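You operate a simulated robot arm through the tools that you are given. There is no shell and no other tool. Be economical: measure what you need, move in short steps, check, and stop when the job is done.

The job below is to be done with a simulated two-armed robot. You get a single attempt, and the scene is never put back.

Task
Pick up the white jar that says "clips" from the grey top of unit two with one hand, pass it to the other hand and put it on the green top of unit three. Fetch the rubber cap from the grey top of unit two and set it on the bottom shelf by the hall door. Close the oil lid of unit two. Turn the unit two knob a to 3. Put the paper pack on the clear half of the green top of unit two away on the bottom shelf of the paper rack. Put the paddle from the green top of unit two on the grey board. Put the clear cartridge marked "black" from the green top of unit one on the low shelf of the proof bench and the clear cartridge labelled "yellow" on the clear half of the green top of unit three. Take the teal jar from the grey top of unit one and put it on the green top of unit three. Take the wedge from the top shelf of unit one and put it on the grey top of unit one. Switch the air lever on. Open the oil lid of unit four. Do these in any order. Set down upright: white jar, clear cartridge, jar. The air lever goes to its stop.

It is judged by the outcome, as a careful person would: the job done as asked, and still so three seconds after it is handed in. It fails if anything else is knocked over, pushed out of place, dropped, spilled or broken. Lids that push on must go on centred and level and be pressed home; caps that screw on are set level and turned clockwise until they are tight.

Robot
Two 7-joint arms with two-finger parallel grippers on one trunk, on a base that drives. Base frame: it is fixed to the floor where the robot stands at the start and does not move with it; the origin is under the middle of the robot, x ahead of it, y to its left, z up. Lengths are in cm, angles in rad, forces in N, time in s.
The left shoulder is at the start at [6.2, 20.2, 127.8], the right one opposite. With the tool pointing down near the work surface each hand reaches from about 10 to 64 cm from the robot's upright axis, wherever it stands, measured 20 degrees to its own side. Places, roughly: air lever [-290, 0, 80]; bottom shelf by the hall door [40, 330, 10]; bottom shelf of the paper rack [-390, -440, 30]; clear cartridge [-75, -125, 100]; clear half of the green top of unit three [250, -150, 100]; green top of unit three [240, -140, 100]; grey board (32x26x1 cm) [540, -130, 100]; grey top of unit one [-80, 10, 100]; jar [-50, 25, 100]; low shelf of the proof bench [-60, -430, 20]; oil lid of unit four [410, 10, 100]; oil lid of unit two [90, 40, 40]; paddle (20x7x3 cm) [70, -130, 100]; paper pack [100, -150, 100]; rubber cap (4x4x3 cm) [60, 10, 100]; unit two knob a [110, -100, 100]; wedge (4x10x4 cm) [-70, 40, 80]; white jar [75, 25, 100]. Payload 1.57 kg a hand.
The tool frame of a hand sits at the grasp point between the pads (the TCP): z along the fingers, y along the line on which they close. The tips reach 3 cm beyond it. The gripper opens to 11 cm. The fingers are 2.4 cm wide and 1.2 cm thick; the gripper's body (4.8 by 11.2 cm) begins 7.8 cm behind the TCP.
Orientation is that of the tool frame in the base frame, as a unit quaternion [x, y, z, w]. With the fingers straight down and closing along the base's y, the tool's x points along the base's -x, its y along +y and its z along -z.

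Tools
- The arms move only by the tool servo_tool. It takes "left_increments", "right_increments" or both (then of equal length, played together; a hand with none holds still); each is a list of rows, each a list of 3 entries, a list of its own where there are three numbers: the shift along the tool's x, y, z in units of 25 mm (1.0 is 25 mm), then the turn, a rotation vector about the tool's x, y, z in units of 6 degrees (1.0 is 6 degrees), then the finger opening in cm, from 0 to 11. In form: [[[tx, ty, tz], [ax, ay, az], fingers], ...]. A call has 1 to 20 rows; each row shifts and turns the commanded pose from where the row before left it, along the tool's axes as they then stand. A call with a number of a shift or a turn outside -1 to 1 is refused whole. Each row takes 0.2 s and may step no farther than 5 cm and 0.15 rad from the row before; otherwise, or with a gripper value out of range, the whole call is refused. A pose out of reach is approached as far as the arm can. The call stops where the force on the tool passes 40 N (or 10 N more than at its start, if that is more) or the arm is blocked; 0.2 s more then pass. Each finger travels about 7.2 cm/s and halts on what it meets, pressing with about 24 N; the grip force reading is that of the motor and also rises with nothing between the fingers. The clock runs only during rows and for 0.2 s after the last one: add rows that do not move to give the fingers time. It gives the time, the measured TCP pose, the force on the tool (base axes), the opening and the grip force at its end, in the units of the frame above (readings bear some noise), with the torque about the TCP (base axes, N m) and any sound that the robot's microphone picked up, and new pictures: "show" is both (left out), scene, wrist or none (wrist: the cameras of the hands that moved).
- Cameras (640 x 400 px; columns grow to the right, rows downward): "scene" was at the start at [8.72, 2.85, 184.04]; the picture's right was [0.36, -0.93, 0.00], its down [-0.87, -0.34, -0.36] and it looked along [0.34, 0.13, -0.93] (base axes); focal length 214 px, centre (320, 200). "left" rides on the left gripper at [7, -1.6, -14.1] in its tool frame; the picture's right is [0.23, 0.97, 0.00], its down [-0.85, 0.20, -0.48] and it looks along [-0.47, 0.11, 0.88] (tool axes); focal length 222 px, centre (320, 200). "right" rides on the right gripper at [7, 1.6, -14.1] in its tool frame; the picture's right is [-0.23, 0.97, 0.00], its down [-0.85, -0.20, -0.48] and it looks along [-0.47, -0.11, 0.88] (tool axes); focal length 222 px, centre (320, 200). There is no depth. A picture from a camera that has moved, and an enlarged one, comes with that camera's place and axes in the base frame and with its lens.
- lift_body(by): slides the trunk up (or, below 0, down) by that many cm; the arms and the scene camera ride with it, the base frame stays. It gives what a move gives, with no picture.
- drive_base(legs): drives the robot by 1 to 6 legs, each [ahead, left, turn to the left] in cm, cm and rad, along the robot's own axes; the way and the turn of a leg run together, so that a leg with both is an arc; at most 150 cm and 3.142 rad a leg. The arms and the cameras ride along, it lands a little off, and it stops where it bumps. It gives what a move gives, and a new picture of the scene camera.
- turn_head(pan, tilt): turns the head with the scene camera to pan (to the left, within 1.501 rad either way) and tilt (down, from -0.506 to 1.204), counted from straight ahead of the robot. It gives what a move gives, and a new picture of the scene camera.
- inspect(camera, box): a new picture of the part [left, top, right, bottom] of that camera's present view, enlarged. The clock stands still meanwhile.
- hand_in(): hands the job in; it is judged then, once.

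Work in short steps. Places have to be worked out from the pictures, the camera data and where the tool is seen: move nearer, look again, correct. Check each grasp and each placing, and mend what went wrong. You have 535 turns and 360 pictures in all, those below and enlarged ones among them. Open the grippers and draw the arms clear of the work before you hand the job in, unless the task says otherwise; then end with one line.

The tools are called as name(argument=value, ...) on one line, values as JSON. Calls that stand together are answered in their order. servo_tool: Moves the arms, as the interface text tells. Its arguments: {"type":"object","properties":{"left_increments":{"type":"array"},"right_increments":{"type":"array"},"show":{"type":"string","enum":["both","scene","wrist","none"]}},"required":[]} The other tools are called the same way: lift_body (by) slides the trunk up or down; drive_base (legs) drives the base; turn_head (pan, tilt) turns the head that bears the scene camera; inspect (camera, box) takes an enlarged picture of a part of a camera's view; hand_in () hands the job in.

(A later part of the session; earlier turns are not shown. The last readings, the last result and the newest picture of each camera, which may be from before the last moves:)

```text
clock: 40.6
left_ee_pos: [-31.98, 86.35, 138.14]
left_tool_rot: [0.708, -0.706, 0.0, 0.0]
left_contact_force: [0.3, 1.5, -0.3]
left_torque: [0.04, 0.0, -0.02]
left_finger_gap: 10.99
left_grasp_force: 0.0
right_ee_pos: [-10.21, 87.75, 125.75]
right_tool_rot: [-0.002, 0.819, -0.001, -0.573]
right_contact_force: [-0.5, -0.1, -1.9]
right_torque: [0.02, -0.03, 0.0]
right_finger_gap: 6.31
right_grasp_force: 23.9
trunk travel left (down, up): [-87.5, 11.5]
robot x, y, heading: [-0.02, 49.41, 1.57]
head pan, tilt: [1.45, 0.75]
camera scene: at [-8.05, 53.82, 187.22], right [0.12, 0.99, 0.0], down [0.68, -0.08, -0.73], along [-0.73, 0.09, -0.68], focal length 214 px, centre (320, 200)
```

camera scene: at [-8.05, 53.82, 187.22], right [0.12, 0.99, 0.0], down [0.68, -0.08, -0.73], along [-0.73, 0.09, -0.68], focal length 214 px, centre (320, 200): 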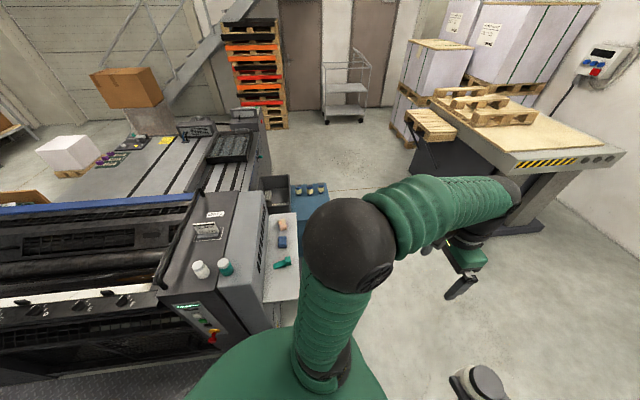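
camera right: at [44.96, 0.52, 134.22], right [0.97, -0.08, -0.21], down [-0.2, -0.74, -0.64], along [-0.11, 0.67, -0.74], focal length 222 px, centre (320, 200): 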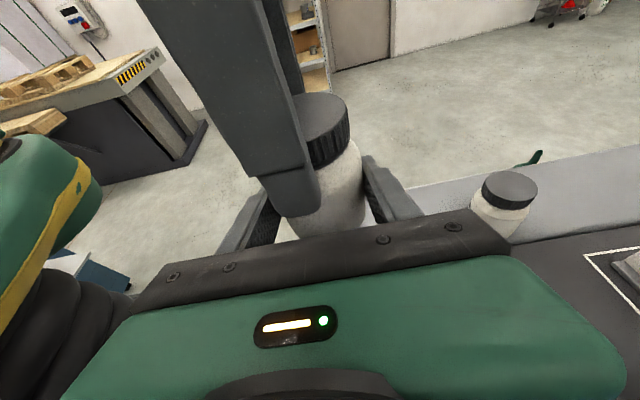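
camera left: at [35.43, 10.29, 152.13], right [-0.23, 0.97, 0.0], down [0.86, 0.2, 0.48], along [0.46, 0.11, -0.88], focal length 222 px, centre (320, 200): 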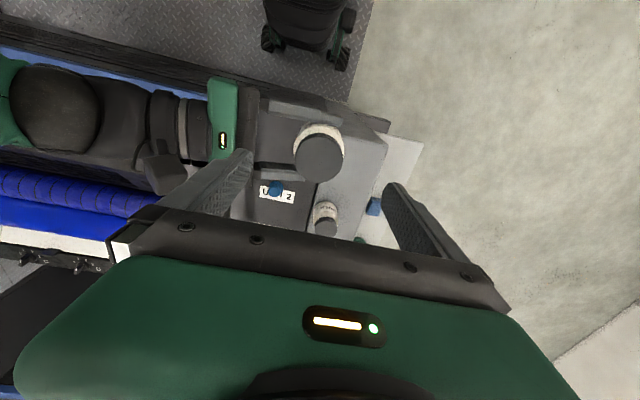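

inspect(camera="scene", box=[160, 170, 340, 350])

```text
2.22 times, centred on (250, 260) of scene
camera zoom: at [-8.05, 53.82, 187.22], right [0.12, 0.99, 0.0], down [0.68, -0.08, -0.73], along [-0.73, 0.09, -0.68], focal length 477 px, centre (476, 67)
```

zoom: 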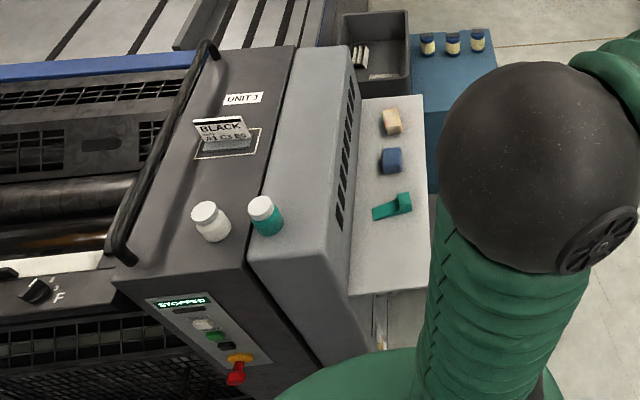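

Teal jar ≈(-60, 20.6), wedge ≈(-73, 41.5, ~81). I drive to the north side of unit one and turn to face it (facing −y).

drive_base(legs=[[45, 75, 0], [0, 0, 3.14]])

turn_head(pan=0.0, tilt=0.9)

```text
clock: 52.5
left_ee_pos: [-42.74, 56.88, 138.31]
left_tool_rot: [0.715, 0.699, 0.001, 0.0]
left_contact_force: [-0.7, -0.4, -0.2]
left_torque: [-0.02, -0.03, -0.01]
left_finger_gap: 11.01
left_grasp_force: 0.0
right_ee_pos: [-64.46, 56.08, 125.87]
right_tool_rot: [0.819, -0.009, 0.573, 0.006]
right_contact_force: [0.2, -0.7, -2.7]
right_torque: [0.0, -0.03, 0.03]
right_finger_gap: 6.26
right_grasp_force: 24.4
trunk travel left (down, up): [-87.5, 11.5]
robot x, y, heading: [-73.63, 94.46, -1.597]
head pan, tilt: [1.45, 0.75]
camera scene: at [-65.18, 90.31, 187.22], right [-0.14, -0.99, 0.0], down [-0.68, 0.1, -0.73], along [0.72, -0.1, -0.68], focal length 214 px, centre (320, 200)
```

scene: 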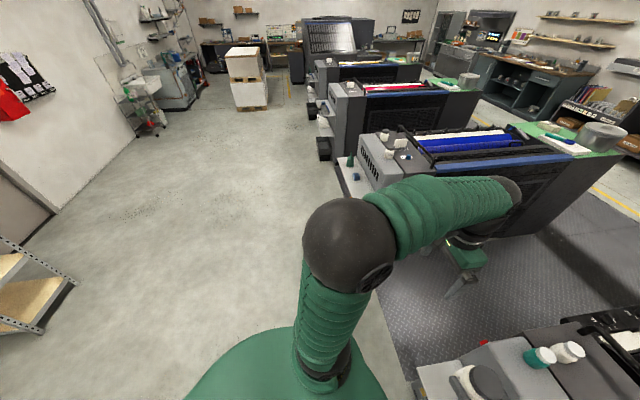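

```text
clock: 54.1
left_ee_pos: [-42.53, 56.95, 138.21]
left_tool_rot: [0.716, 0.699, -0.001, 0.0]
left_contact_force: [0.9, -0.5, 0.3]
left_torque: [0.0, -0.05, 0.01]
left_finger_gap: 11.01
left_grasp_force: 0.1
right_ee_pos: [-64.63, 56.16, 125.91]
right_tool_rot: [0.819, -0.01, 0.573, 0.007]
right_contact_force: [0.7, 0.1, -1.9]
right_torque: [0.02, 0.01, 0.02]
right_finger_gap: 6.3
right_grasp_force: 24.3
trunk travel left (down, up): [-87.5, 11.5]
robot x, y, heading: [-73.75, 94.78, -1.598]
head pan, tilt: [0.0, 0.901]
camera scene: at [-73.56, 83.96, 186.02], right [-1.0, 0.02, 0.0], down [0.02, 0.78, -0.62], along [-0.02, -0.62, -0.78], focal length 214 px, centre (320, 200)
```

scene: 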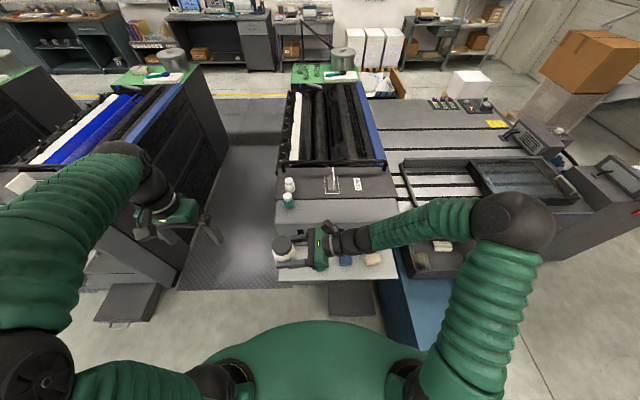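

The right hand with the jar blocks the way; I shift it to the robot's right by 22 cm.

servo_tool(right_increments=[[[-0.25, 0, -0.94], [0, 0, 0], 4], [[-0.25, 0, -0.94], [0, 0, 0], 4], [[-0.25, 0, -0.94], [0, 0, 0], 4], [[-0.25, 0, -0.94], [0, 0, 0], 4], [[-0.25, 0, -0.94], [0, 0, 0], 4], [[-0.25, 0, -0.94], [0, 0, 0], 4], [[-0.25, 0, -0.94], [0, 0, 0], 4], [[-0.25, 0, -0.94], [0, 0, 0], 4], [[-0.25, 0, -0.94], [0, 0, 0], 4]], show="none")

inspect(camera="scene", box=[220, 140, 460, 300])

```text
clock: 56.1
left_ee_pos: [-42.77, 56.93, 138.33]
left_tool_rot: [0.716, 0.699, 0.001, 0.001]
left_contact_force: [0.0, -0.7, 0.1]
left_torque: [-0.05, -0.03, 0.05]
left_finger_gap: 10.98
left_grasp_force: 0.0
right_ee_pos: [-86.41, 56.75, 127.76]
right_tool_rot: [0.819, -0.01, 0.574, 0.007]
right_contact_force: [-0.6, 0.1, -2.1]
right_torque: [0.0, 0.03, 0.03]
right_finger_gap: 6.3
right_grasp_force: 24.0
trunk travel left (down, up): [-87.5, 11.5]
robot x, y, heading: [-73.61, 94.91, -1.598]
head pan, tilt: [0.0, 0.901]
```

```text
2.50 times, centred on (340, 220) of scene
camera zoom: at [-73.81, 84.02, 186.02], right [-1.0, 0.02, 0.0], down [0.02, 0.78, -0.62], along [-0.01, -0.62, -0.78], focal length 536 px, centre (270, 150)
```

zoom: 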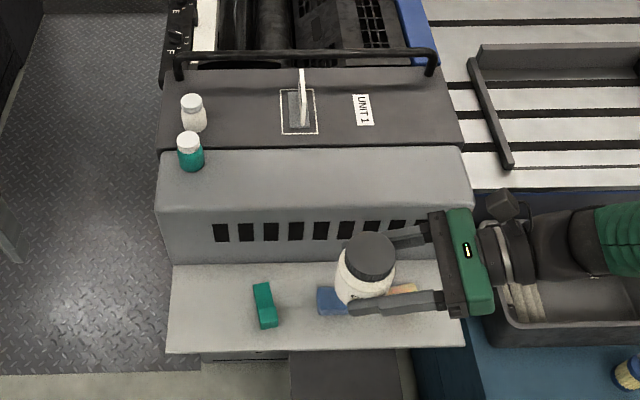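

Wedge ≈(-73.3, 41.2), teal jar ≈(-59.5, 20). I drive closer (robot y ≈ 79).

drive_base(legs=[[16, 5, 0]])

```text
clock: 57.7
left_ee_pos: [-40.86, 42.98, 138.65]
left_tool_rot: [0.729, 0.684, 0.006, 0.007]
left_contact_force: [0.2, -0.7, -0.6]
left_torque: [0.04, 0.06, 0.01]
left_finger_gap: 11.01
left_grasp_force: 0.0
right_ee_pos: [-84.3, 44.42, 127.48]
right_tool_rot: [0.814, -0.026, 0.581, 0.018]
right_contact_force: [0.2, 0.1, -0.9]
right_torque: [0.01, 0.02, 0.01]
right_finger_gap: 6.3
right_grasp_force: 23.5
trunk travel left (down, up): [-87.5, 11.5]
robot x, y, heading: [-67.89, 81.8, -1.634]
head pan, tilt: [0.0, 0.901]
stopped in leg 1: the robot was blocked; the commanded pose is now the measured one
camera scene: at [-69.11, 70.07, 185.95], right [-1.0, 0.06, 0.0], down [0.05, 0.79, -0.61], along [-0.04, -0.61, -0.79], focal length 214 px, centre (320, 200)
```

scene: 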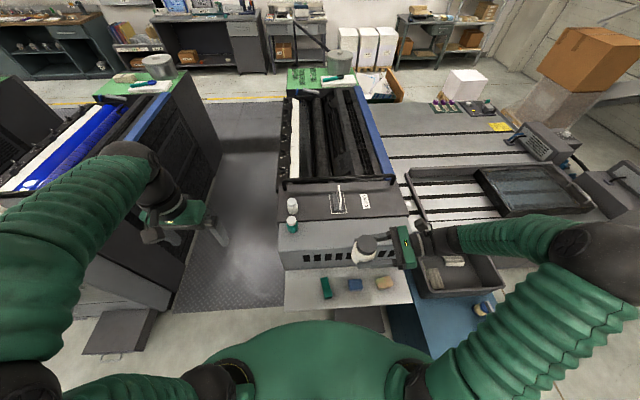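

Blocked against something low. I back off 4 cm and straighten, then look down.

drive_base(legs=[[-5, 0, 0.04]])

turn_head(pan=0.0, tilt=1.2)

```text
clock: 58.6
left_ee_pos: [-38.84, 48.77, 138.52]
left_tool_rot: [0.715, 0.699, 0.007, 0.004]
left_contact_force: [-0.3, -1.4, 0.2]
left_torque: [0.05, -0.03, 0.0]
left_finger_gap: 11.0
left_grasp_force: 0.1
right_ee_pos: [-82.37, 48.44, 127.41]
right_tool_rot: [0.815, -0.01, 0.579, 0.005]
right_contact_force: [-1.3, 0.3, -1.6]
right_torque: [0.04, 0.01, 0.1]
right_finger_gap: 6.3
right_grasp_force: 23.6
trunk travel left (down, up): [-87.5, 11.5]
robot x, y, heading: [-68.09, 86.72, -1.598]
head pan, tilt: [0.0, 0.901]
camera scene: at [-68.29, 74.68, 185.91], right [-1.0, 0.02, 0.0], down [0.02, 0.79, -0.61], along [-0.01, -0.61, -0.79], focal length 214 px, centre (320, 200)
```

scene: 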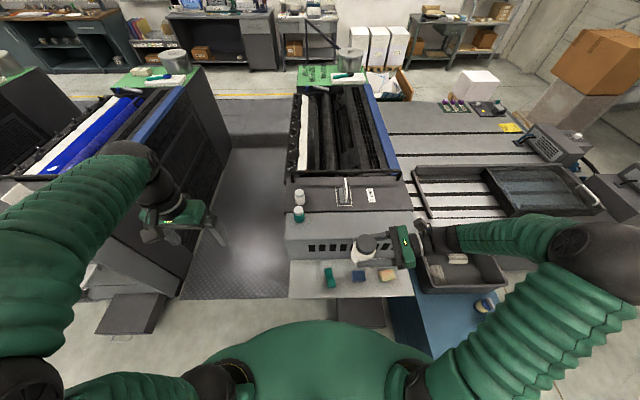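

```text
clock: 59.4
left_ee_pos: [-38.96, 49.52, 138.63]
left_tool_rot: [0.715, 0.7, 0.005, 0.008]
left_contact_force: [0.0, -0.2, -1.1]
left_torque: [0.0, -0.02, 0.0]
left_finger_gap: 11.0
left_grasp_force: 0.0
right_ee_pos: [-82.4, 49.24, 127.54]
right_tool_rot: [0.815, -0.009, 0.58, 0.008]
right_contact_force: [-0.6, -0.3, -1.5]
right_torque: [0.0, 0.0, -0.02]
right_finger_gap: 6.31
right_grasp_force: 23.8
trunk travel left (down, up): [-87.5, 11.5]
robot x, y, heading: [-68.3, 87.09, -1.592]
head pan, tilt: [0.0, 1.201]
camera scene: at [-68.47, 77.54, 184.01], right [-1.0, 0.02, 0.0], down [0.02, 0.93, -0.36], along [-0.01, -0.36, -0.93], focal length 214 px, centre (320, 200)
```

scene: 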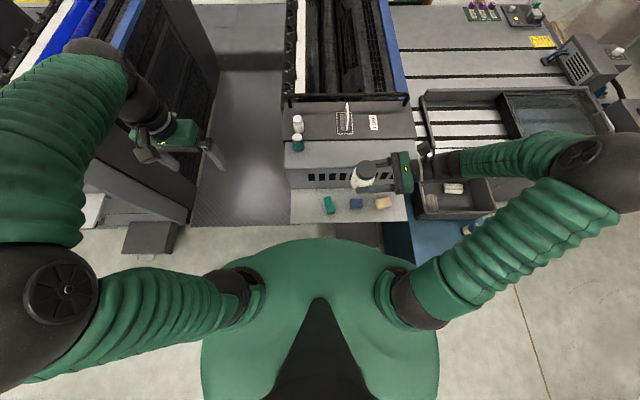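

I move the right hand farther right and back, out of the left hand's way.

servo_tool(right_increments=[[[-0.3, -0.6, -0.9], [0, 0, 0], 4], [[-0.3, -0.6, -0.9], [0, 0, 0], 4], [[-0.3, -0.6, -0.9], [0, 0, 0], 4], [[-0.3, -0.6, -0.9], [0, 0, 0], 4], [[-0.3, -0.6, -0.9], [0, 0, 0], 4]], left_increments=[[[0, -1, 0], [0, 0, 0], 11], [[0, -1, 0], [0, 0, 0], 11], [[0, -1, 0], [0, 0, 0], 11], [[0, -1, 0], [0, 0, 0], 11], [[0, -1, 0], [0, 0, 0], 11]], show="scene")

```text
clock: 60.6
left_ee_pos: [-51.34, 50.48, 138.77]
left_tool_rot: [0.715, 0.699, 0.004, 0.008]
left_contact_force: [0.3, 0.8, 0.6]
left_torque: [-0.01, -0.04, -0.02]
left_finger_gap: 11.01
left_grasp_force: 0.1
right_ee_pos: [-94.06, 57.52, 127.61]
right_tool_rot: [0.815, -0.007, 0.579, 0.009]
right_contact_force: [-0.1, 1.1, -2.0]
right_torque: [0.01, 0.01, 0.02]
right_finger_gap: 6.29
right_grasp_force: 23.6
trunk travel left (down, up): [-87.5, 11.5]
robot x, y, heading: [-67.92, 87.1, -1.593]
head pan, tilt: [0.0, 1.201]
camera scene: at [-68.28, 78.39, 184.05], right [-1.0, 0.02, 0.0], down [0.02, 0.93, -0.36], along [-0.01, -0.36, -0.93], focal length 214 px, centre (320, 200)
```

scene: 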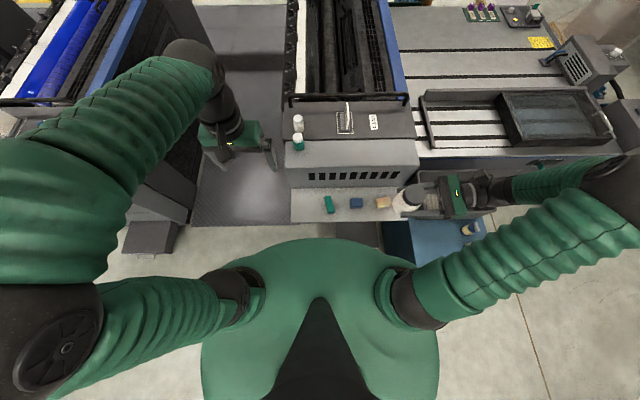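

servo_tool(left_increments=[[[-0.4, -0.98, 0.3], [0, 0, 0], 11], [[-0.4, -0.98, 0.3], [0, 0, 0], 11], [[-0.4, -0.98, 0.3], [0, 0, 0], 11], [[-0.4, -0.98, 0.3], [0, 0, 0], 11], [[-0.4, -0.98, 0.3], [0, 0, 0], 11], [[-0.4, -0.98, 0.3], [0, 0, 0], 11], [[-0.4, -0.98, 0.3], [0, 0, 0], 11], [[-0.4, -0.98, 0.3], [0, 0, 0], 11], [[-0.4, -0.98, 0.3], [0, 0, 0], 11], [[0, 0, 0], [0, 0, 0], 11]])

```text
clock: 62.8
left_ee_pos: [-73.53, 41.84, 131.65]
left_tool_rot: [0.715, 0.699, 0.003, 0.008]
left_contact_force: [0.2, 0.2, 0.2]
left_torque: [0.02, -0.02, 0.0]
left_finger_gap: 10.98
left_grasp_force: 0.2
right_ee_pos: [-94.17, 57.46, 127.59]
right_tool_rot: [0.815, -0.006, 0.579, 0.008]
right_contact_force: [0.3, 0.5, -1.7]
right_torque: [0.03, -0.01, 0.0]
right_finger_gap: 6.27
right_grasp_force: 23.8
trunk travel left (down, up): [-87.5, 11.5]
robot x, y, heading: [-67.8, 86.79, -1.594]
head pan, tilt: [0.0, 1.201]
camera scene: at [-68.48, 78.16, 184.04], right [-1.0, 0.02, 0.0], down [0.02, 0.93, -0.36], along [-0.01, -0.36, -0.93], focal length 214 px, centre (320, 200)
camera left: at [-75.36, 48.9, 145.46], right [0.98, 0.21, 0.01], down [0.17, -0.86, 0.49], along [0.11, -0.47, -0.87], focal length 222 px, centre (320, 200)
```

scene: 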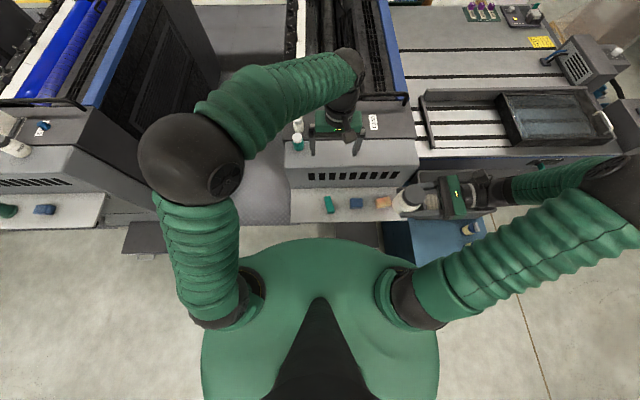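
left: 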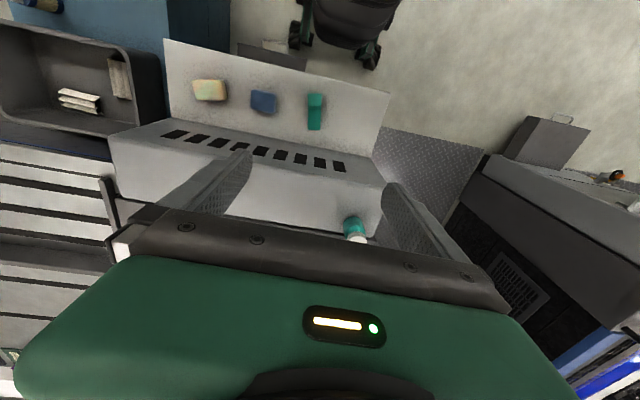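

Wedge ≈(-73.8, 41) under the hand. I lower to ~97 and look.

servo_tool(left_increments=[[[-0.1, 0, 1], [0, 0, 0], 11], [[-0.1, 0, 1], [0, 0, 0], 11], [[-0.1, 0, 1], [0, 0, 0], 11], [[0, 0, 1], [0, 0, 0], 11], [[0, 0, 1], [0, 0, 0], 11], [[0, 0, 1], [0, 0, 0], 11], [[0, 0, 1], [0, 0, 0], 11], [[0, 0, 1], [0, 0, 0], 11], [[0, 0, 1], [0, 0, 0], 11], [[0, 0, 1], [0, 0, 0], 11], [[0, 0, 1], [0, 0, 0], 11], [[0, 0, 1], [0, 0, 0], 11], [[0, 0, 1], [0, 0, 0], 11], [[0, 0, 0], [0, 0, 0], 11]], show="wrist")

```text
clock: 65.8
left_ee_pos: [-72.94, 40.78, 99.15]
left_tool_rot: [0.715, 0.699, 0.002, 0.008]
left_contact_force: [-0.7, 0.5, 0.0]
left_torque: [0.03, 0.02, 0.01]
left_finger_gap: 11.0
left_grasp_force: 0.0
right_ee_pos: [-93.97, 57.26, 127.72]
right_tool_rot: [0.815, -0.007, 0.579, 0.009]
right_contact_force: [0.2, -0.1, -1.6]
right_torque: [0.0, 0.02, -0.01]
right_finger_gap: 6.28
right_grasp_force: 23.9
trunk travel left (down, up): [-87.5, 11.5]
robot x, y, heading: [-68.04, 86.71, -1.595]
head pan, tilt: [0.0, 1.201]
camera left: at [-74.82, 47.85, 112.95], right [0.98, 0.21, 0.01], down [0.17, -0.86, 0.49], along [0.11, -0.47, -0.87], focal length 222 px, centre (320, 200)
```

left: 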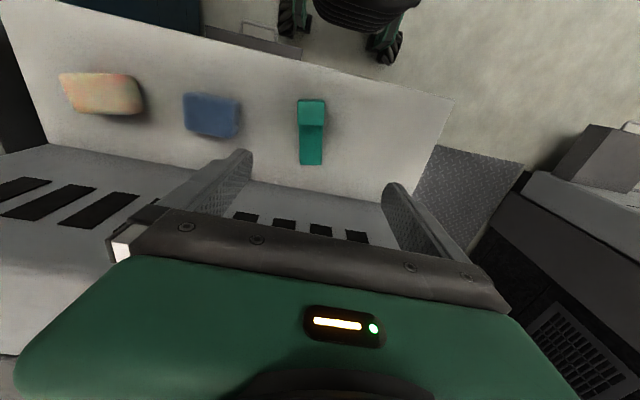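

I shift to x≈-74.3, y≈42.3 and lower to ~88.

servo_tool(left_increments=[[[0.6, -0.54, 0.5], [0, 0, 0], 9], [[0, 0, 1], [0, 0, 0], 9], [[0, 0, 1], [0, 0, 0], 9], [[0, 0, 1], [0, 0, 0], 9], [[0, 0, 0.9], [0, 0, 0], 9], [[0, 0, 0], [0, 0, 0], 9]], show="wrist")

```text
clock: 67.4
left_ee_pos: [-71.75, 39.65, 88.93]
left_tool_rot: [0.689, 0.725, -0.008, 0.011]
left_contact_force: [-0.3, -0.1, -0.2]
left_torque: [0.0, 0.06, 0.0]
left_finger_gap: 8.98
left_grasp_force: 0.0
right_ee_pos: [-93.93, 57.58, 127.65]
right_tool_rot: [0.816, -0.007, 0.578, 0.009]
right_contact_force: [0.2, -0.3, -1.2]
right_torque: [0.01, 0.02, -0.03]
right_finger_gap: 6.28
right_grasp_force: 23.6
trunk travel left (down, up): [-87.5, 11.5]
robot x, y, heading: [-67.8, 87.02, -1.595]
head pan, tilt: [0.0, 1.201]
stopped in row 6 (left hand): the arm was blocked; the commanded pose is now the measured one
camera left: at [-73.82, 46.77, 102.58], right [0.96, 0.28, 0.0], down [0.24, -0.83, 0.5], along [0.14, -0.48, -0.87], focal length 222 px, centre (320, 200)
```

left: 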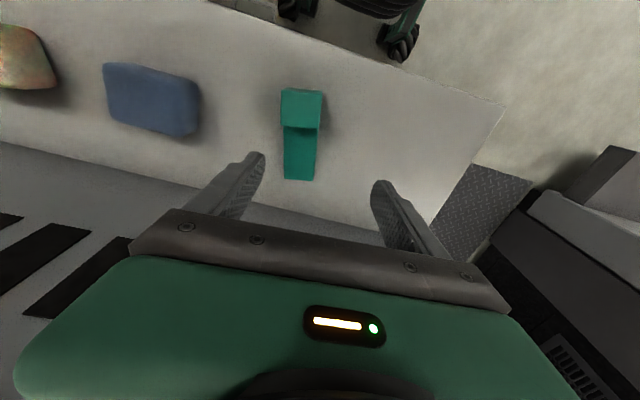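

servo_tool(left_increments=[[[0, 0, -0.6], [0, 0, 0], 9]], show="scene")

```text
clock: 67.8
left_ee_pos: [-71.19, 40.12, 89.4]
left_tool_rot: [0.687, 0.726, 0.0, 0.009]
left_contact_force: [0.2, 0.7, 0.0]
left_torque: [-0.02, 0.01, 0.01]
left_finger_gap: 9.03
left_grasp_force: 0.0
right_ee_pos: [-93.87, 57.57, 127.4]
right_tool_rot: [0.815, -0.007, 0.579, 0.009]
right_contact_force: [1.0, -0.6, -1.7]
right_torque: [0.03, 0.03, 0.04]
right_finger_gap: 6.27
right_grasp_force: 23.8
trunk travel left (down, up): [-87.5, 11.5]
robot x, y, heading: [-67.92, 86.89, -1.593]
head pan, tilt: [0.0, 1.201]
camera scene: at [-68.41, 78.09, 183.51], right [-1.0, 0.02, 0.0], down [0.02, 0.93, -0.36], along [-0.01, -0.36, -0.93], focal length 214 px, centre (320, 200)
```

scene: 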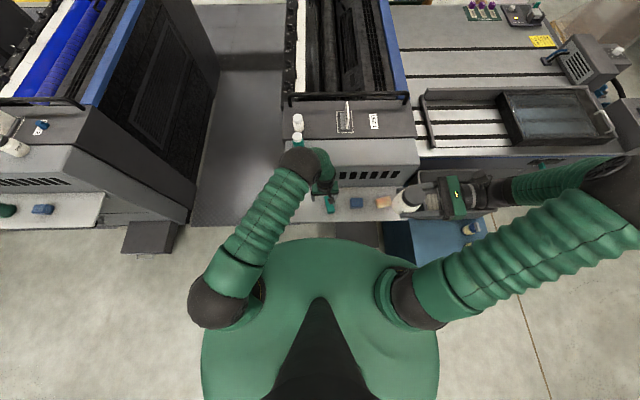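

The left elbow hangs low beside the trunk. I raise the hand again and lower the trunk instead.

servo_tool(left_increments=[[[0, 0, -1], [0, 0, 0], 9], [[0, 0, -1], [0, 0, 0], 9], [[0, 0, -1], [0, 0, 0], 9], [[0, 0, -1], [0, 0, 0], 9], [[0, 0, -1], [0, 0, 0], 9], [[0, 0, -1], [0, 0, 0], 9], [[0, 0, -1], [0, 0, 0], 9], [[0, 0, -1], [0, 0, 0], 9], [[0, 0, -1], [0, 0, 0], 9], [[0, 0, -1], [0, 0, 0], 9]], show="none")

lift_body(by=-20)

```text
clock: 70.0
left_ee_pos: [-72.36, 40.8, 115.48]
left_tool_rot: [0.694, 0.719, -0.005, 0.009]
left_contact_force: [-0.4, -0.4, 0.1]
left_torque: [0.01, 0.02, -0.03]
left_finger_gap: 8.99
left_grasp_force: 0.1
right_ee_pos: [-93.98, 57.62, 127.93]
right_tool_rot: [0.815, -0.006, 0.58, 0.009]
right_contact_force: [0.0, -0.1, -1.2]
right_torque: [0.02, 0.0, -0.03]
right_finger_gap: 6.28
right_grasp_force: 23.7
trunk travel left (down, up): [-87.5, 11.5]
robot x, y, heading: [-67.8, 86.81, -1.594]
head pan, tilt: [0.0, 1.201]
```

```text
clock: 72.2
left_ee_pos: [-71.56, 40.2, 95.29]
left_tool_rot: [0.687, 0.726, -0.007, 0.01]
left_contact_force: [0.2, 0.9, -0.7]
left_torque: [-0.04, -0.03, -0.02]
left_finger_gap: 8.99
left_grasp_force: 0.1
right_ee_pos: [-93.82, 57.56, 107.64]
right_tool_rot: [0.815, -0.007, 0.579, 0.009]
right_contact_force: [-0.4, -0.8, -1.8]
right_torque: [-0.01, 0.02, -0.02]
right_finger_gap: 6.29
right_grasp_force: 24.2
trunk travel left (down, up): [-67.5, 31.5]
robot x, y, heading: [-68.07, 86.94, -1.596]
head pan, tilt: [0.0, 1.201]
```

servo_tool(left_increments=[[[0.45, -0.5, 0.3], [0, 0, 0.35], 9], [[0.45, -0.5, 0.5], [0, 0, 0.35], 9], [[0, 0, 1], [0, 0, 0], 9], [[0, 0, 1], [0, 0, 0], 9], [[0, 0, 0], [0, 0, 0], 9]])

```text
clock: 73.6
left_ee_pos: [-72.4, 40.65, 88.94]
left_tool_rot: [0.695, 0.719, -0.016, 0.011]
left_contact_force: [0.2, 0.2, -0.4]
left_torque: [-0.02, 0.01, -0.02]
left_finger_gap: 9.01
left_grasp_force: 0.3
right_ee_pos: [-93.72, 57.67, 107.62]
right_tool_rot: [0.816, -0.007, 0.577, 0.01]
right_contact_force: [0.2, 0.1, -1.4]
right_torque: [-0.01, 0.01, 0.0]
right_finger_gap: 6.29
right_grasp_force: 24.0
trunk travel left (down, up): [-67.5, 31.5]
robot x, y, heading: [-68.13, 87.3, -1.595]
head pan, tilt: [0.0, 1.201]
stopped in row 5 (left hand): the arm was blocked; the commanded pose is now the measured one
camera scene: at [-68.33, 78.14, 163.8], right [-1.0, 0.02, 0.0], down [0.02, 0.93, -0.36], along [-0.01, -0.36, -0.93], focal length 214 px, centre (320, 200)
camera left: at [-74.21, 48.01, 102.5], right [0.97, 0.26, -0.02], down [0.23, -0.83, 0.51], along [0.12, -0.49, -0.86], focal length 222 px, centre (320, 200)
```

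scene: 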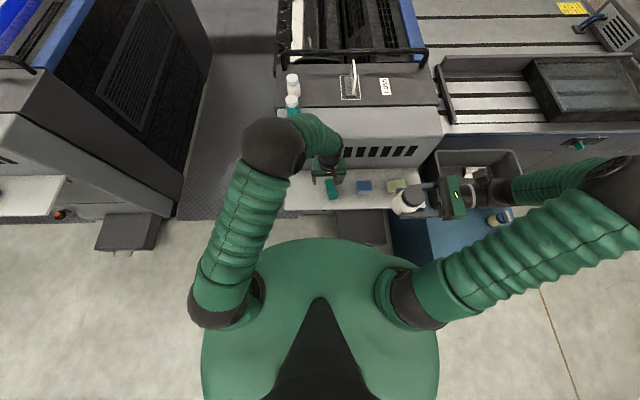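
left: 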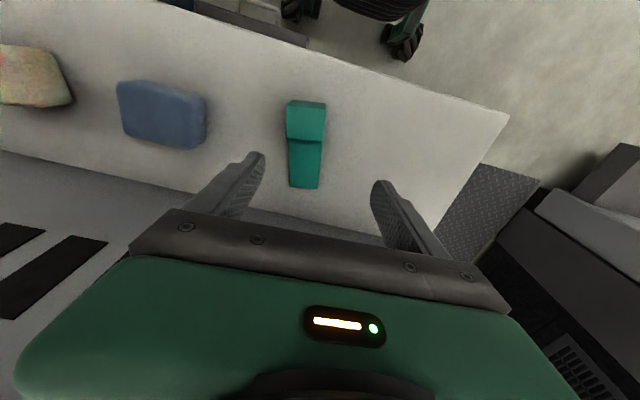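

The crossing pose makes the left elbow rub on the trunk. I raise the hand and trunk, then back off and turn right so that the wedge lies more to the robot's left.

servo_tool(left_increments=[[[0, 0, -1], [0, 0, 0], 9], [[0, 0, -1], [0, 0, 0], 9], [[0, 0, -1], [0, 0, 0], 9], [[0, 0, -1], [0, 0, 0], 9], [[0, 0.5, -1], [0, 0, 0], 9], [[0, 1, -1], [0, 0, 0], 9], [[0, 1, -1], [0, 0, 0], 9], [[0, 1, -1], [0, 0, 0], 9], [[0, 1, -1], [0, 0, 0], 9], [[0, 1, 0], [0, 0, 0], 9]], show="none")

lift_body(by=15)

drive_base(legs=[[-10, 0, 0], [0, 0, -0.5]])

```text
clock: 75.8
left_ee_pos: [-58.76, 41.98, 111.22]
left_tool_rot: [0.698, 0.716, -0.013, 0.012]
left_contact_force: [0.1, 0.3, -0.8]
left_torque: [0.0, -0.01, 0.01]
left_finger_gap: 8.99
left_grasp_force: 0.0
right_ee_pos: [-93.66, 57.65, 107.85]
right_tool_rot: [0.816, -0.007, 0.577, 0.01]
right_contact_force: [-0.5, 0.0, -1.0]
right_torque: [0.02, 0.02, 0.01]
right_finger_gap: 6.26
right_grasp_force: 24.0
trunk travel left (down, up): [-67.5, 31.5]
robot x, y, heading: [-68.14, 87.26, -1.592]
head pan, tilt: [0.0, 1.201]
```

```text
clock: 77.5
left_ee_pos: [-58.96, 42.01, 126.28]
left_tool_rot: [0.698, 0.716, -0.012, 0.011]
left_contact_force: [0.2, -0.5, 0.5]
left_torque: [0.0, 0.01, 0.0]
left_finger_gap: 8.99
left_grasp_force: 0.1
right_ee_pos: [-93.77, 57.65, 122.85]
right_tool_rot: [0.816, -0.007, 0.578, 0.01]
right_contact_force: [0.4, 0.7, -2.3]
right_torque: [0.02, -0.01, 0.0]
right_finger_gap: 6.3
right_grasp_force: 24.0
trunk travel left (down, up): [-82.5, 16.5]
robot x, y, heading: [-68.26, 87.06, -1.593]
head pan, tilt: [0.0, 1.201]
```

```text
clock: 80.1
left_ee_pos: [-81.24, 52.93, 126.39]
left_tool_rot: [0.853, 0.522, -0.015, 0.007]
left_contact_force: [0.1, -0.1, 0.4]
left_torque: [0.0, -0.02, 0.01]
left_finger_gap: 8.96
left_grasp_force: 0.0
right_ee_pos: [-104.47, 83.19, 122.81]
right_tool_rot: [0.789, -0.207, 0.558, 0.151]
right_contact_force: [0.3, -0.3, -1.6]
right_torque: [0.02, 0.01, 0.03]
right_finger_gap: 6.26
right_grasp_force: 23.7
trunk travel left (down, up): [-82.5, 16.5]
robot x, y, heading: [-68.05, 96.53, -2.093]
head pan, tilt: [0.0, 1.201]
camera scene: at [-72.34, 89.13, 179.03], right [-0.87, 0.5, 0.0], down [0.47, 0.81, -0.36], along [-0.18, -0.31, -0.93], focal length 214 px, centre (320, 200)
```

scene: 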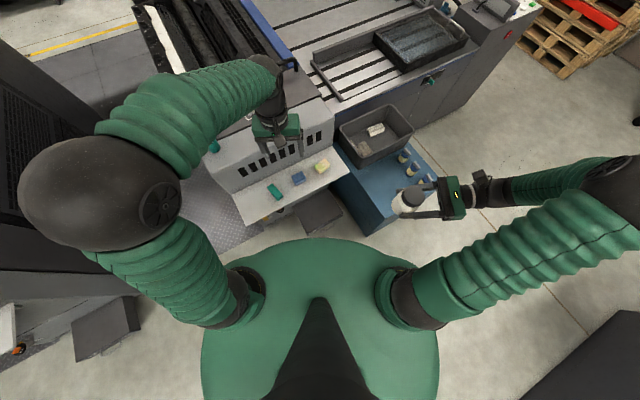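

Good view and geometry now. I yaw the left hand back so it closes along base x and move it over the wedge.

servo_tool(left_increments=[[[0, 0, 0], [0, 0, -0.9], 9], [[0, 0, 0], [0, 0, -0.9], 9], [[0, 0, 0], [0, 0, -0.9], 9], [[0, 0, 0], [0, 0, -0.9], 9], [[0, 0, 0], [0, 0, -0.9], 9], [[-0.85, 0.57, 0.5], [0, 0, 0], 9], [[-0.85, 0.57, 0.5], [0, 0, 0], 9], [[-0.85, 0.57, 0.5], [0, 0, 0], 9], [[-0.85, 0.57, 0.5], [0, 0, 0], 9], [[-0.85, 0.57, 0.5], [0, 0, 0], 9], [[0, 0, 1], [0, 0, 0], 9], [[0, 0, 1], [0, 0, 0], 9], [[0, 0, 1], [0, 0, 0], 9], [[0, 0, 1], [0, 0, 0], 9], [[0, 0, 1], [0, 0, 0], 9], [[0, 0, 0], [0, 0, 0], 9]], show="wrist")

```text
clock: 83.5
left_ee_pos: [-74.35, 41.81, 107.78]
left_tool_rot: [0.707, 0.707, -0.017, 0.003]
left_contact_force: [1.1, 0.2, 0.0]
left_torque: [0.0, 0.04, -0.01]
left_finger_gap: 8.99
left_grasp_force: 0.0
right_ee_pos: [-104.2, 83.49, 122.86]
right_tool_rot: [0.789, -0.208, 0.557, 0.153]
right_contact_force: [0.2, 0.2, -1.6]
right_torque: [-0.01, -0.02, -0.01]
right_finger_gap: 6.28
right_grasp_force: 24.1
trunk travel left (down, up): [-82.5, 16.5]
robot x, y, heading: [-67.91, 97.21, -2.091]
head pan, tilt: [0.0, 1.201]
camera left: at [-75.72, 49.22, 121.46], right [0.97, 0.22, -0.03], down [0.21, -0.84, 0.5], along [0.09, -0.49, -0.87], focal length 222 px, centre (320, 200)
```

left: 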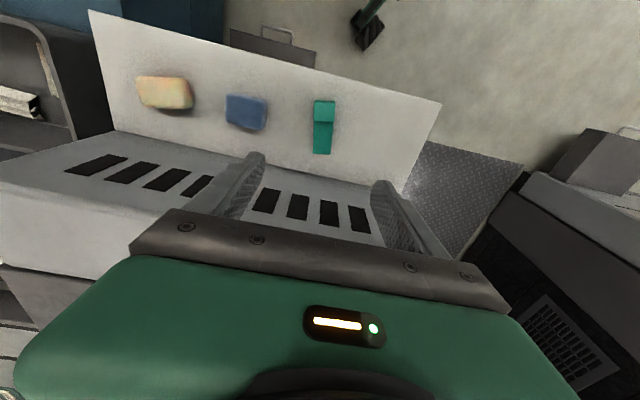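

servo_tool(left_increments=[[[0, 0, 0.9], [-0.19, 0.27, 0], 9], [[0, 0, 1], [0, 0, 0], 9], [[0, 0, 1], [0, 0, 0], 9], [[0, 0, 1], [0, 0, 0], 9], [[0, 0, 1], [0, 0, 0], 9], [[0, 0, 1], [0, 0, 0], 9], [[0, 0, 1], [0, 0, 0], 9], [[0, 0, 0.8], [0, 0, 0], 9], [[0, 0, 0], [0, 0, 0], 9]], show="wrist")

```text
clock: 85.5
left_ee_pos: [-74.32, 41.84, 88.68]
left_tool_rot: [0.708, 0.707, -0.001, 0.001]
left_contact_force: [0.8, 0.7, 0.1]
left_torque: [-0.01, 0.0, 0.01]
left_finger_gap: 8.99
left_grasp_force: 0.1
right_ee_pos: [-104.17, 83.45, 122.9]
right_tool_rot: [0.789, -0.207, 0.558, 0.152]
right_contact_force: [-0.4, 0.2, -2.5]
right_torque: [0.01, 0.0, -0.01]
right_finger_gap: 6.28
right_grasp_force: 24.1
trunk travel left (down, up): [-82.5, 16.5]
robot x, y, heading: [-67.87, 96.9, -2.096]
head pan, tilt: [0.0, 1.201]
camera left: at [-76.03, 48.81, 102.58], right [0.97, 0.22, 0.0], down [0.2, -0.86, 0.48], along [0.11, -0.47, -0.88], focal length 222 px, centre (320, 200)
```

left: 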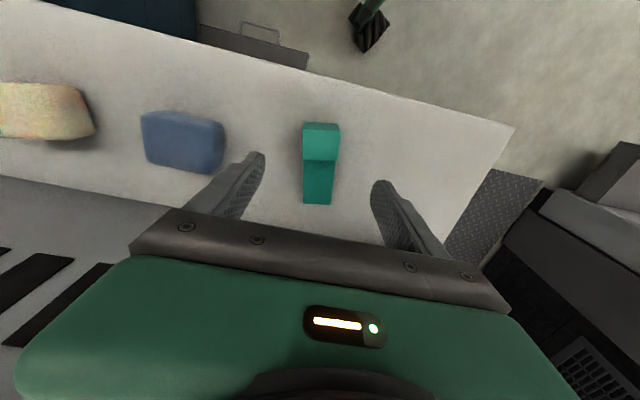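

Wedge top seems lower, ~78. I descend to 80 and look again.

servo_tool(left_increments=[[[0.15, 0, 1], [0, 0, 0], 9], [[0, 0, 1], [0, 0, 0], 9], [[0, 0, 1], [0, 0, 0], 9], [[0, 0, 0.5], [0, 0, 0], 9], [[0, 0, 0], [0, 0, 0], 9]], show="wrist")

```text
clock: 86.4
left_ee_pos: [-74.32, 42.35, 81.08]
left_tool_rot: [0.708, 0.706, 0.0, 0.001]
left_contact_force: [0.6, -1.1, 0.0]
left_torque: [-0.02, 0.0, -0.02]
left_finger_gap: 8.99
left_grasp_force: 0.1
right_ee_pos: [-104.17, 83.82, 122.99]
right_tool_rot: [0.79, -0.207, 0.557, 0.153]
right_contact_force: [1.0, -1.2, -1.5]
right_torque: [0.01, 0.0, 0.04]
right_finger_gap: 6.28
right_grasp_force: 23.6
trunk travel left (down, up): [-82.5, 16.5]
robot x, y, heading: [-67.45, 96.56, -2.094]
head pan, tilt: [0.0, 1.201]
stopped in row 4 (left hand): the force on the tool passed its limit at 53 N (the readings are from after the stop); the commanded pose is now the measured one
camera left: at [-76.09, 49.34, 94.93], right [0.97, 0.22, 0.0], down [0.2, -0.85, 0.48], along [0.11, -0.47, -0.88], focal length 222 px, centre (320, 200)
```

left: 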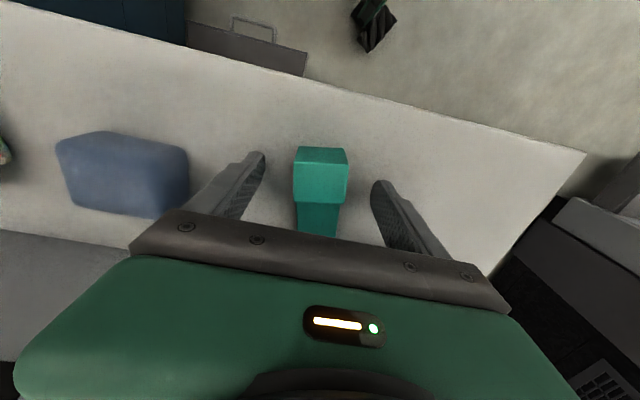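

The fingertips touched the shelf (shelf z≈78). I raise 3 mm and close on the wedge.

servo_tool(left_increments=[[[0, 0, -0.12], [0, 0, 0], 9], [[0, 0, 0], [0, 0, 0], 1], [[0, 0, 0], [0, 0, 0], 1], [[0, 0, 0], [0, 0, 0], 1], [[0, 0, 0], [0, 0, 0], 1], [[0, 0, 0], [0, 0, 0], 1], [[0, 0, 0], [0, 0, 0], 1]], show="wrist")

```text
clock: 88.0
left_ee_pos: [-74.34, 42.19, 81.16]
left_tool_rot: [0.708, 0.706, 0.0, 0.0]
left_contact_force: [0.8, -0.5, 4.9]
left_torque: [-0.1, -0.07, 0.01]
left_finger_gap: 3.57
left_grasp_force: 23.8
right_ee_pos: [-104.14, 83.57, 123.0]
right_tool_rot: [0.789, -0.208, 0.557, 0.155]
right_contact_force: [0.9, -0.5, -1.5]
right_torque: [0.01, -0.01, 0.02]
right_finger_gap: 6.28
right_grasp_force: 24.6
trunk travel left (down, up): [-82.5, 16.5]
robot x, y, heading: [-67.57, 96.78, -2.09]
head pan, tilt: [0.0, 1.201]
camera left: at [-76.1, 49.16, 95.14], right [0.97, 0.22, 0.0], down [0.2, -0.86, 0.48], along [0.11, -0.47, -0.88], focal length 222 px, centre (320, 200)
```

left: 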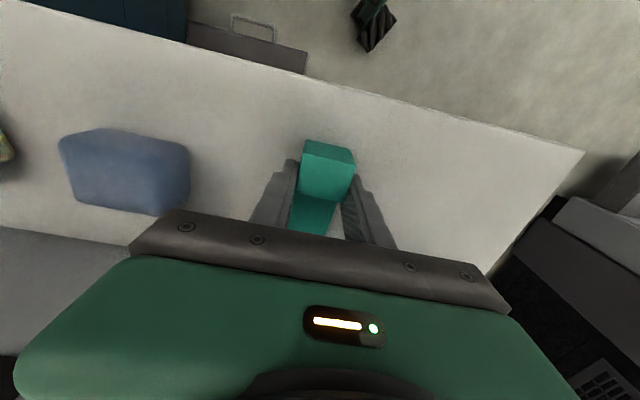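

Wedge gripped. I lift it to about 128, then drive round into the aisle facing unit one's grey end (−x).

servo_tool(left_increments=[[[0, 0, -0.5], [0, 0, 0], 1], [[0, 0, -1], [0, 0, 0], 1], [[0, 0, -1], [0, 0, 0], 1], [[0, 0, -1], [0, 0, 0], 1], [[0, 0, -1], [0, 0, 0], 1], [[0, 0, -1], [0, 0, 0], 1], [[0, 0, -1], [0, 0, 0], 1], [[0, 0, -1], [0, 0, 0], 1], [[0, 0, -1], [0, 0, 0], 1], [[0, 0, -1], [0, 0, 0], 1], [[0, 0, -1], [0, 0, 0], 1], [[0, 0, -1], [0, 0, 0], 1], [[0, 0, -1], [0, 0, 0], 1], [[0, 0, -1], [0, 0, 0], 1], [[0, 0, -1], [0, 0, 0], 1], [[0, 0, -1], [0, 0, 0], 1], [[0, 0, -1], [0, 0, 0], 1], [[0, 0, -1], [0, 0, 0], 1], [[0, 0, -1], [0, 0, 0], 1]], show="wrist")

drive_base(legs=[[-20, 0, 0], [0, 0, -1.05], [-35, 0, 0]])

```text
clock: 92.0
left_ee_pos: [-74.48, 42.33, 127.4]
left_tool_rot: [0.708, 0.706, -0.001, 0.0]
left_contact_force: [0.0, -0.1, -1.0]
left_torque: [0.0, -0.01, 0.04]
left_finger_gap: 3.59
left_grasp_force: 24.1
right_ee_pos: [-104.11, 83.54, 122.9]
right_tool_rot: [0.789, -0.207, 0.558, 0.153]
right_contact_force: [-0.8, -0.9, -1.9]
right_torque: [0.03, 0.02, 0.0]
right_finger_gap: 6.29
right_grasp_force: 23.6
trunk travel left (down, up): [-82.5, 16.5]
robot x, y, heading: [-67.44, 97.01, -2.087]
head pan, tilt: [0.0, 1.201]
camera left: at [-76.21, 49.21, 141.32], right [0.97, 0.22, 0.0], down [0.2, -0.86, 0.48], along [0.11, -0.47, -0.88], focal length 222 px, centre (320, 200)
```

left: 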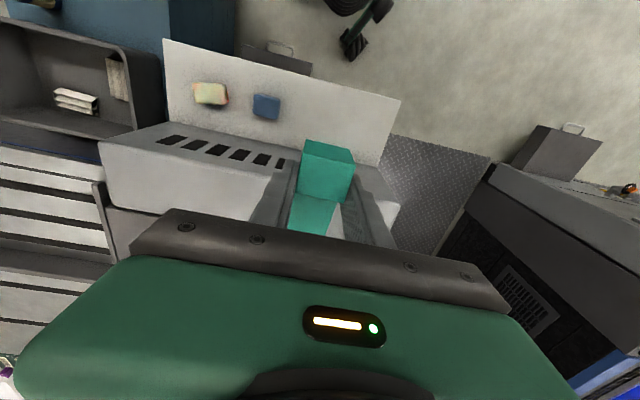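

```text
clock: 98.1
left_ee_pos: [-73.98, 91.99, 127.25]
left_tool_rot: [0.964, 0.265, 0.001, 0.0]
left_contact_force: [-0.5, 0.6, -0.4]
left_torque: [0.03, -0.02, 0.0]
left_finger_gap: 3.55
left_grasp_force: 23.9
right_ee_pos: [-53.72, 138.75, 122.91]
right_tool_rot: [0.584, -0.57, 0.41, 0.407]
right_contact_force: [-0.3, -1.1, -1.5]
right_torque: [0.01, -0.02, 0.02]
right_finger_gap: 6.26
right_grasp_force: 23.8
trunk travel left (down, up): [-82.5, 16.5]
robot x, y, heading: [-22.96, 114.54, -3.126]
head pan, tilt: [0.0, 1.201]
camera scene: at [-32.6, 114.47, 179.01], right [-0.02, 1.0, 0.0], down [0.93, 0.02, -0.36], along [-0.36, -0.01, -0.93], focal length 214 px, centre (320, 200)
```

scene: 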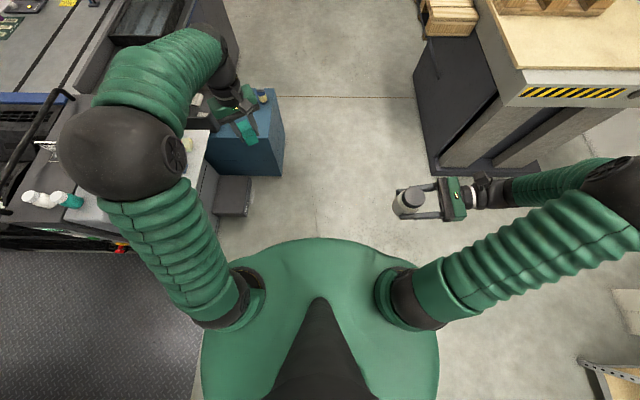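

I strafe left into the aisle (to y≈24), backing to x≈-16.

drive_base(legs=[[-7, 0, 0], [0, 90, 0]])

turn_head(pan=0.1, tilt=0.95)

```text
clock: 103.4
left_ee_pos: [-65.26, 2.65, 127.46]
left_tool_rot: [0.965, 0.261, -0.002, 0.002]
left_contact_force: [0.0, 0.4, -0.4]
left_torque: [-0.02, 0.02, 0.02]
left_finger_gap: 3.55
left_grasp_force: 24.3
right_ee_pos: [-44.79, 49.12, 122.91]
right_tool_rot: [0.582, -0.571, 0.408, 0.411]
right_contact_force: [-0.6, 0.9, -2.4]
right_torque: [-0.02, -0.02, -0.03]
right_finger_gap: 6.27
right_grasp_force: 24.3
trunk travel left (down, up): [-82.5, 16.5]
robot x, y, heading: [-15.31, 23.74, -3.132]
head pan, tilt: [0.0, 1.201]
camera scene: at [-23.84, 25.04, 179.04], right [-0.01, 1.0, 0.0], down [0.93, 0.01, -0.36], along [-0.36, -0.01, -0.93], focal length 214 px, centre (320, 200)
```

scene: 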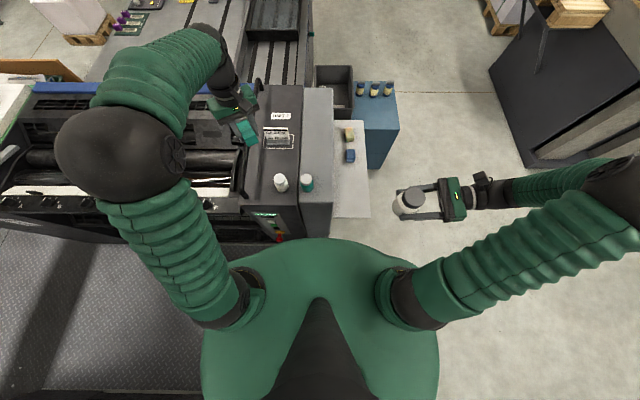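

```text
clock: 104.2
left_ee_pos: [-65.27, 2.34, 127.51]
left_tool_rot: [0.965, 0.261, -0.001, -0.001]
left_contact_force: [0.2, -0.3, -0.5]
left_torque: [-0.05, 0.01, -0.02]
left_finger_gap: 3.53
left_grasp_force: 23.6
right_ee_pos: [-44.77, 48.79, 122.9]
right_tool_rot: [0.582, -0.571, 0.408, 0.411]
right_contact_force: [0.4, 0.1, -1.4]
right_torque: [0.0, 0.0, 0.0]
right_finger_gap: 6.26
right_grasp_force: 23.7
trunk travel left (down, up): [-82.5, 16.5]
robot x, y, heading: [-15.27, 23.87, -3.134]
head pan, tilt: [0.099, 0.949]
camera scene: at [-25.49, 23.82, 180.65], right [-0.11, 0.99, 0.0], down [0.81, 0.09, -0.58], along [-0.58, -0.07, -0.81], focal length 214 px, centre (320, 200)
```

scene: 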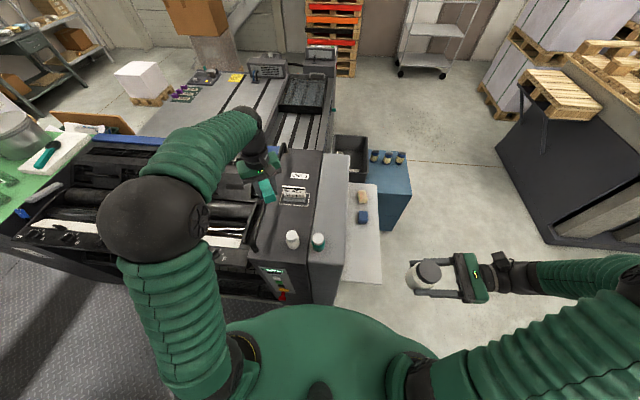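

Now rotate the left hand square and move it over the light strip beyond the teal jar.

servo_tool(left_increments=[[[0, 0, 0], [0, 0, 1], 1], [[0, 0, 0], [0, 0, 1], 1], [[0, 0, 0], [0, 0, 1], 1], [[0, 0, 0], [0, 0, 1], 1], [[0, 0, 0], [0, 0, 1], 1], [[-0.165, -0.9, 0], [0, 0, 0], 1], [[-0.165, -0.9, 0], [0, 0, 0], 1], [[-0.165, -0.9, 0], [0, 0, 0], 1], [[-0.165, -0.9, 0], [0, 0, 0], 1], [[-0.165, -0.9, 0], [0, 0, 0], 1], [[-0.165, -0.9, 0], [0, 0, 0], 1], [[-0.165, -0.9, 0], [0, 0, 0], 1], [[-0.165, -0.9, 0], [0, 0, 0], 1], [[-0.165, -0.9, 0], [0, 0, 0], 1], [[0, 0, 0], [0, 0, 0], 1]])

```text
clock: 107.4
left_ee_pos: [-68.97, 22.61, 127.48]
left_tool_rot: [1.0, 0.003, -0.003, 0.0]
left_contact_force: [-0.4, -0.8, -1.6]
left_torque: [-0.01, -0.03, 0.04]
left_finger_gap: 3.57
left_grasp_force: 24.0
right_ee_pos: [-44.82, 48.75, 123.04]
right_tool_rot: [0.582, -0.571, 0.407, 0.411]
right_contact_force: [-0.5, 0.9, -1.2]
right_torque: [0.01, 0.02, -0.03]
right_finger_gap: 6.28
right_grasp_force: 23.8
trunk travel left (down, up): [-82.5, 16.5]
robot x, y, heading: [-15.33, 24.71, -3.132]
head pan, tilt: [0.099, 0.949]
camera scene: at [-25.49, 23.89, 180.66], right [-0.11, 0.99, 0.0], down [0.81, 0.09, -0.58], along [-0.58, -0.07, -0.81], focal length 214 px, centre (320, 200)
camera left: at [-62.09, 24.19, 141.39], right [0.23, -0.97, 0.0], down [-0.85, -0.2, 0.48], along [-0.47, -0.11, -0.88], focal length 222 px, centre (320, 200)
```

scene: 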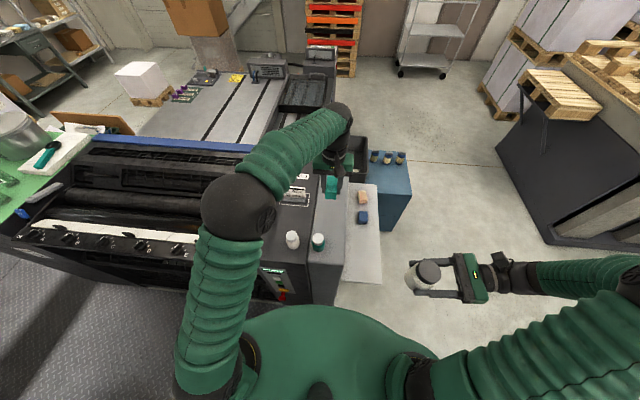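
left: 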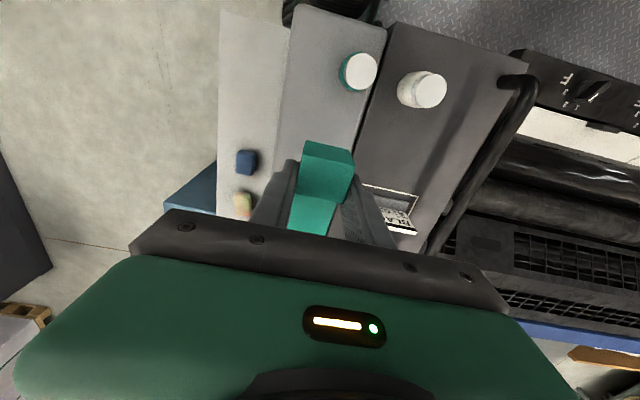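

servo_tool(left_increments=[[[0, 0, 1], [0, 0, 0], 1], [[0, 0, 1], [0, 0, 0], 1], [[0, 0, 1], [0, 0, 0], 1], [[0, 0, 1], [0, 0, 0], 1], [[0, 0, 1], [0, 0, 0], 1], [[0, 0, 1], [0, 0, 0], 1], [[0, 0, 1], [0, 0, 0], 1], [[0, 0, 1], [0, 0, 0], 1], [[0, 0, 0.8], [0, 0, 0], 1], [[0, 0, 0], [0, 0, 0], 1]], show="wrist")

```text
clock: 109.6
left_ee_pos: [-69.13, 22.58, 105.43]
left_tool_rot: [1.0, 0.002, -0.002, -0.001]
left_contact_force: [0.1, 0.1, -0.4]
left_torque: [0.01, -0.03, 0.0]
left_finger_gap: 3.54
left_grasp_force: 23.6
right_ee_pos: [-44.83, 48.84, 123.0]
right_tool_rot: [0.583, -0.571, 0.407, 0.41]
right_contact_force: [0.3, -0.9, -2.6]
right_torque: [0.0, 0.0, -0.01]
right_finger_gap: 6.27
right_grasp_force: 23.9
trunk travel left (down, up): [-82.5, 16.5]
robot x, y, heading: [-15.17, 24.36, -3.129]
head pan, tilt: [0.099, 0.949]
camera left: at [-62.17, 24.28, 119.34], right [0.23, -0.97, 0.0], down [-0.85, -0.2, 0.48], along [-0.47, -0.11, -0.88], focal length 222 px, centre (320, 200)
```

left: 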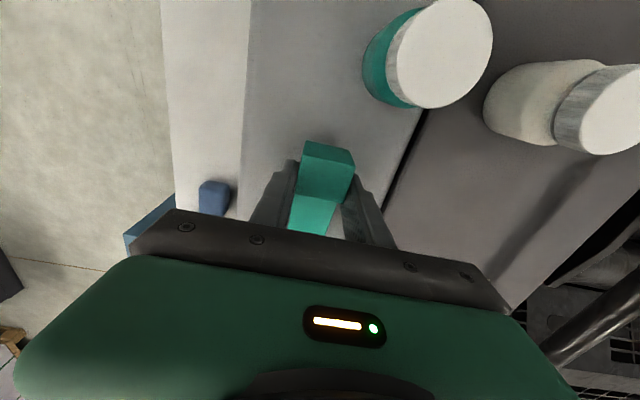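

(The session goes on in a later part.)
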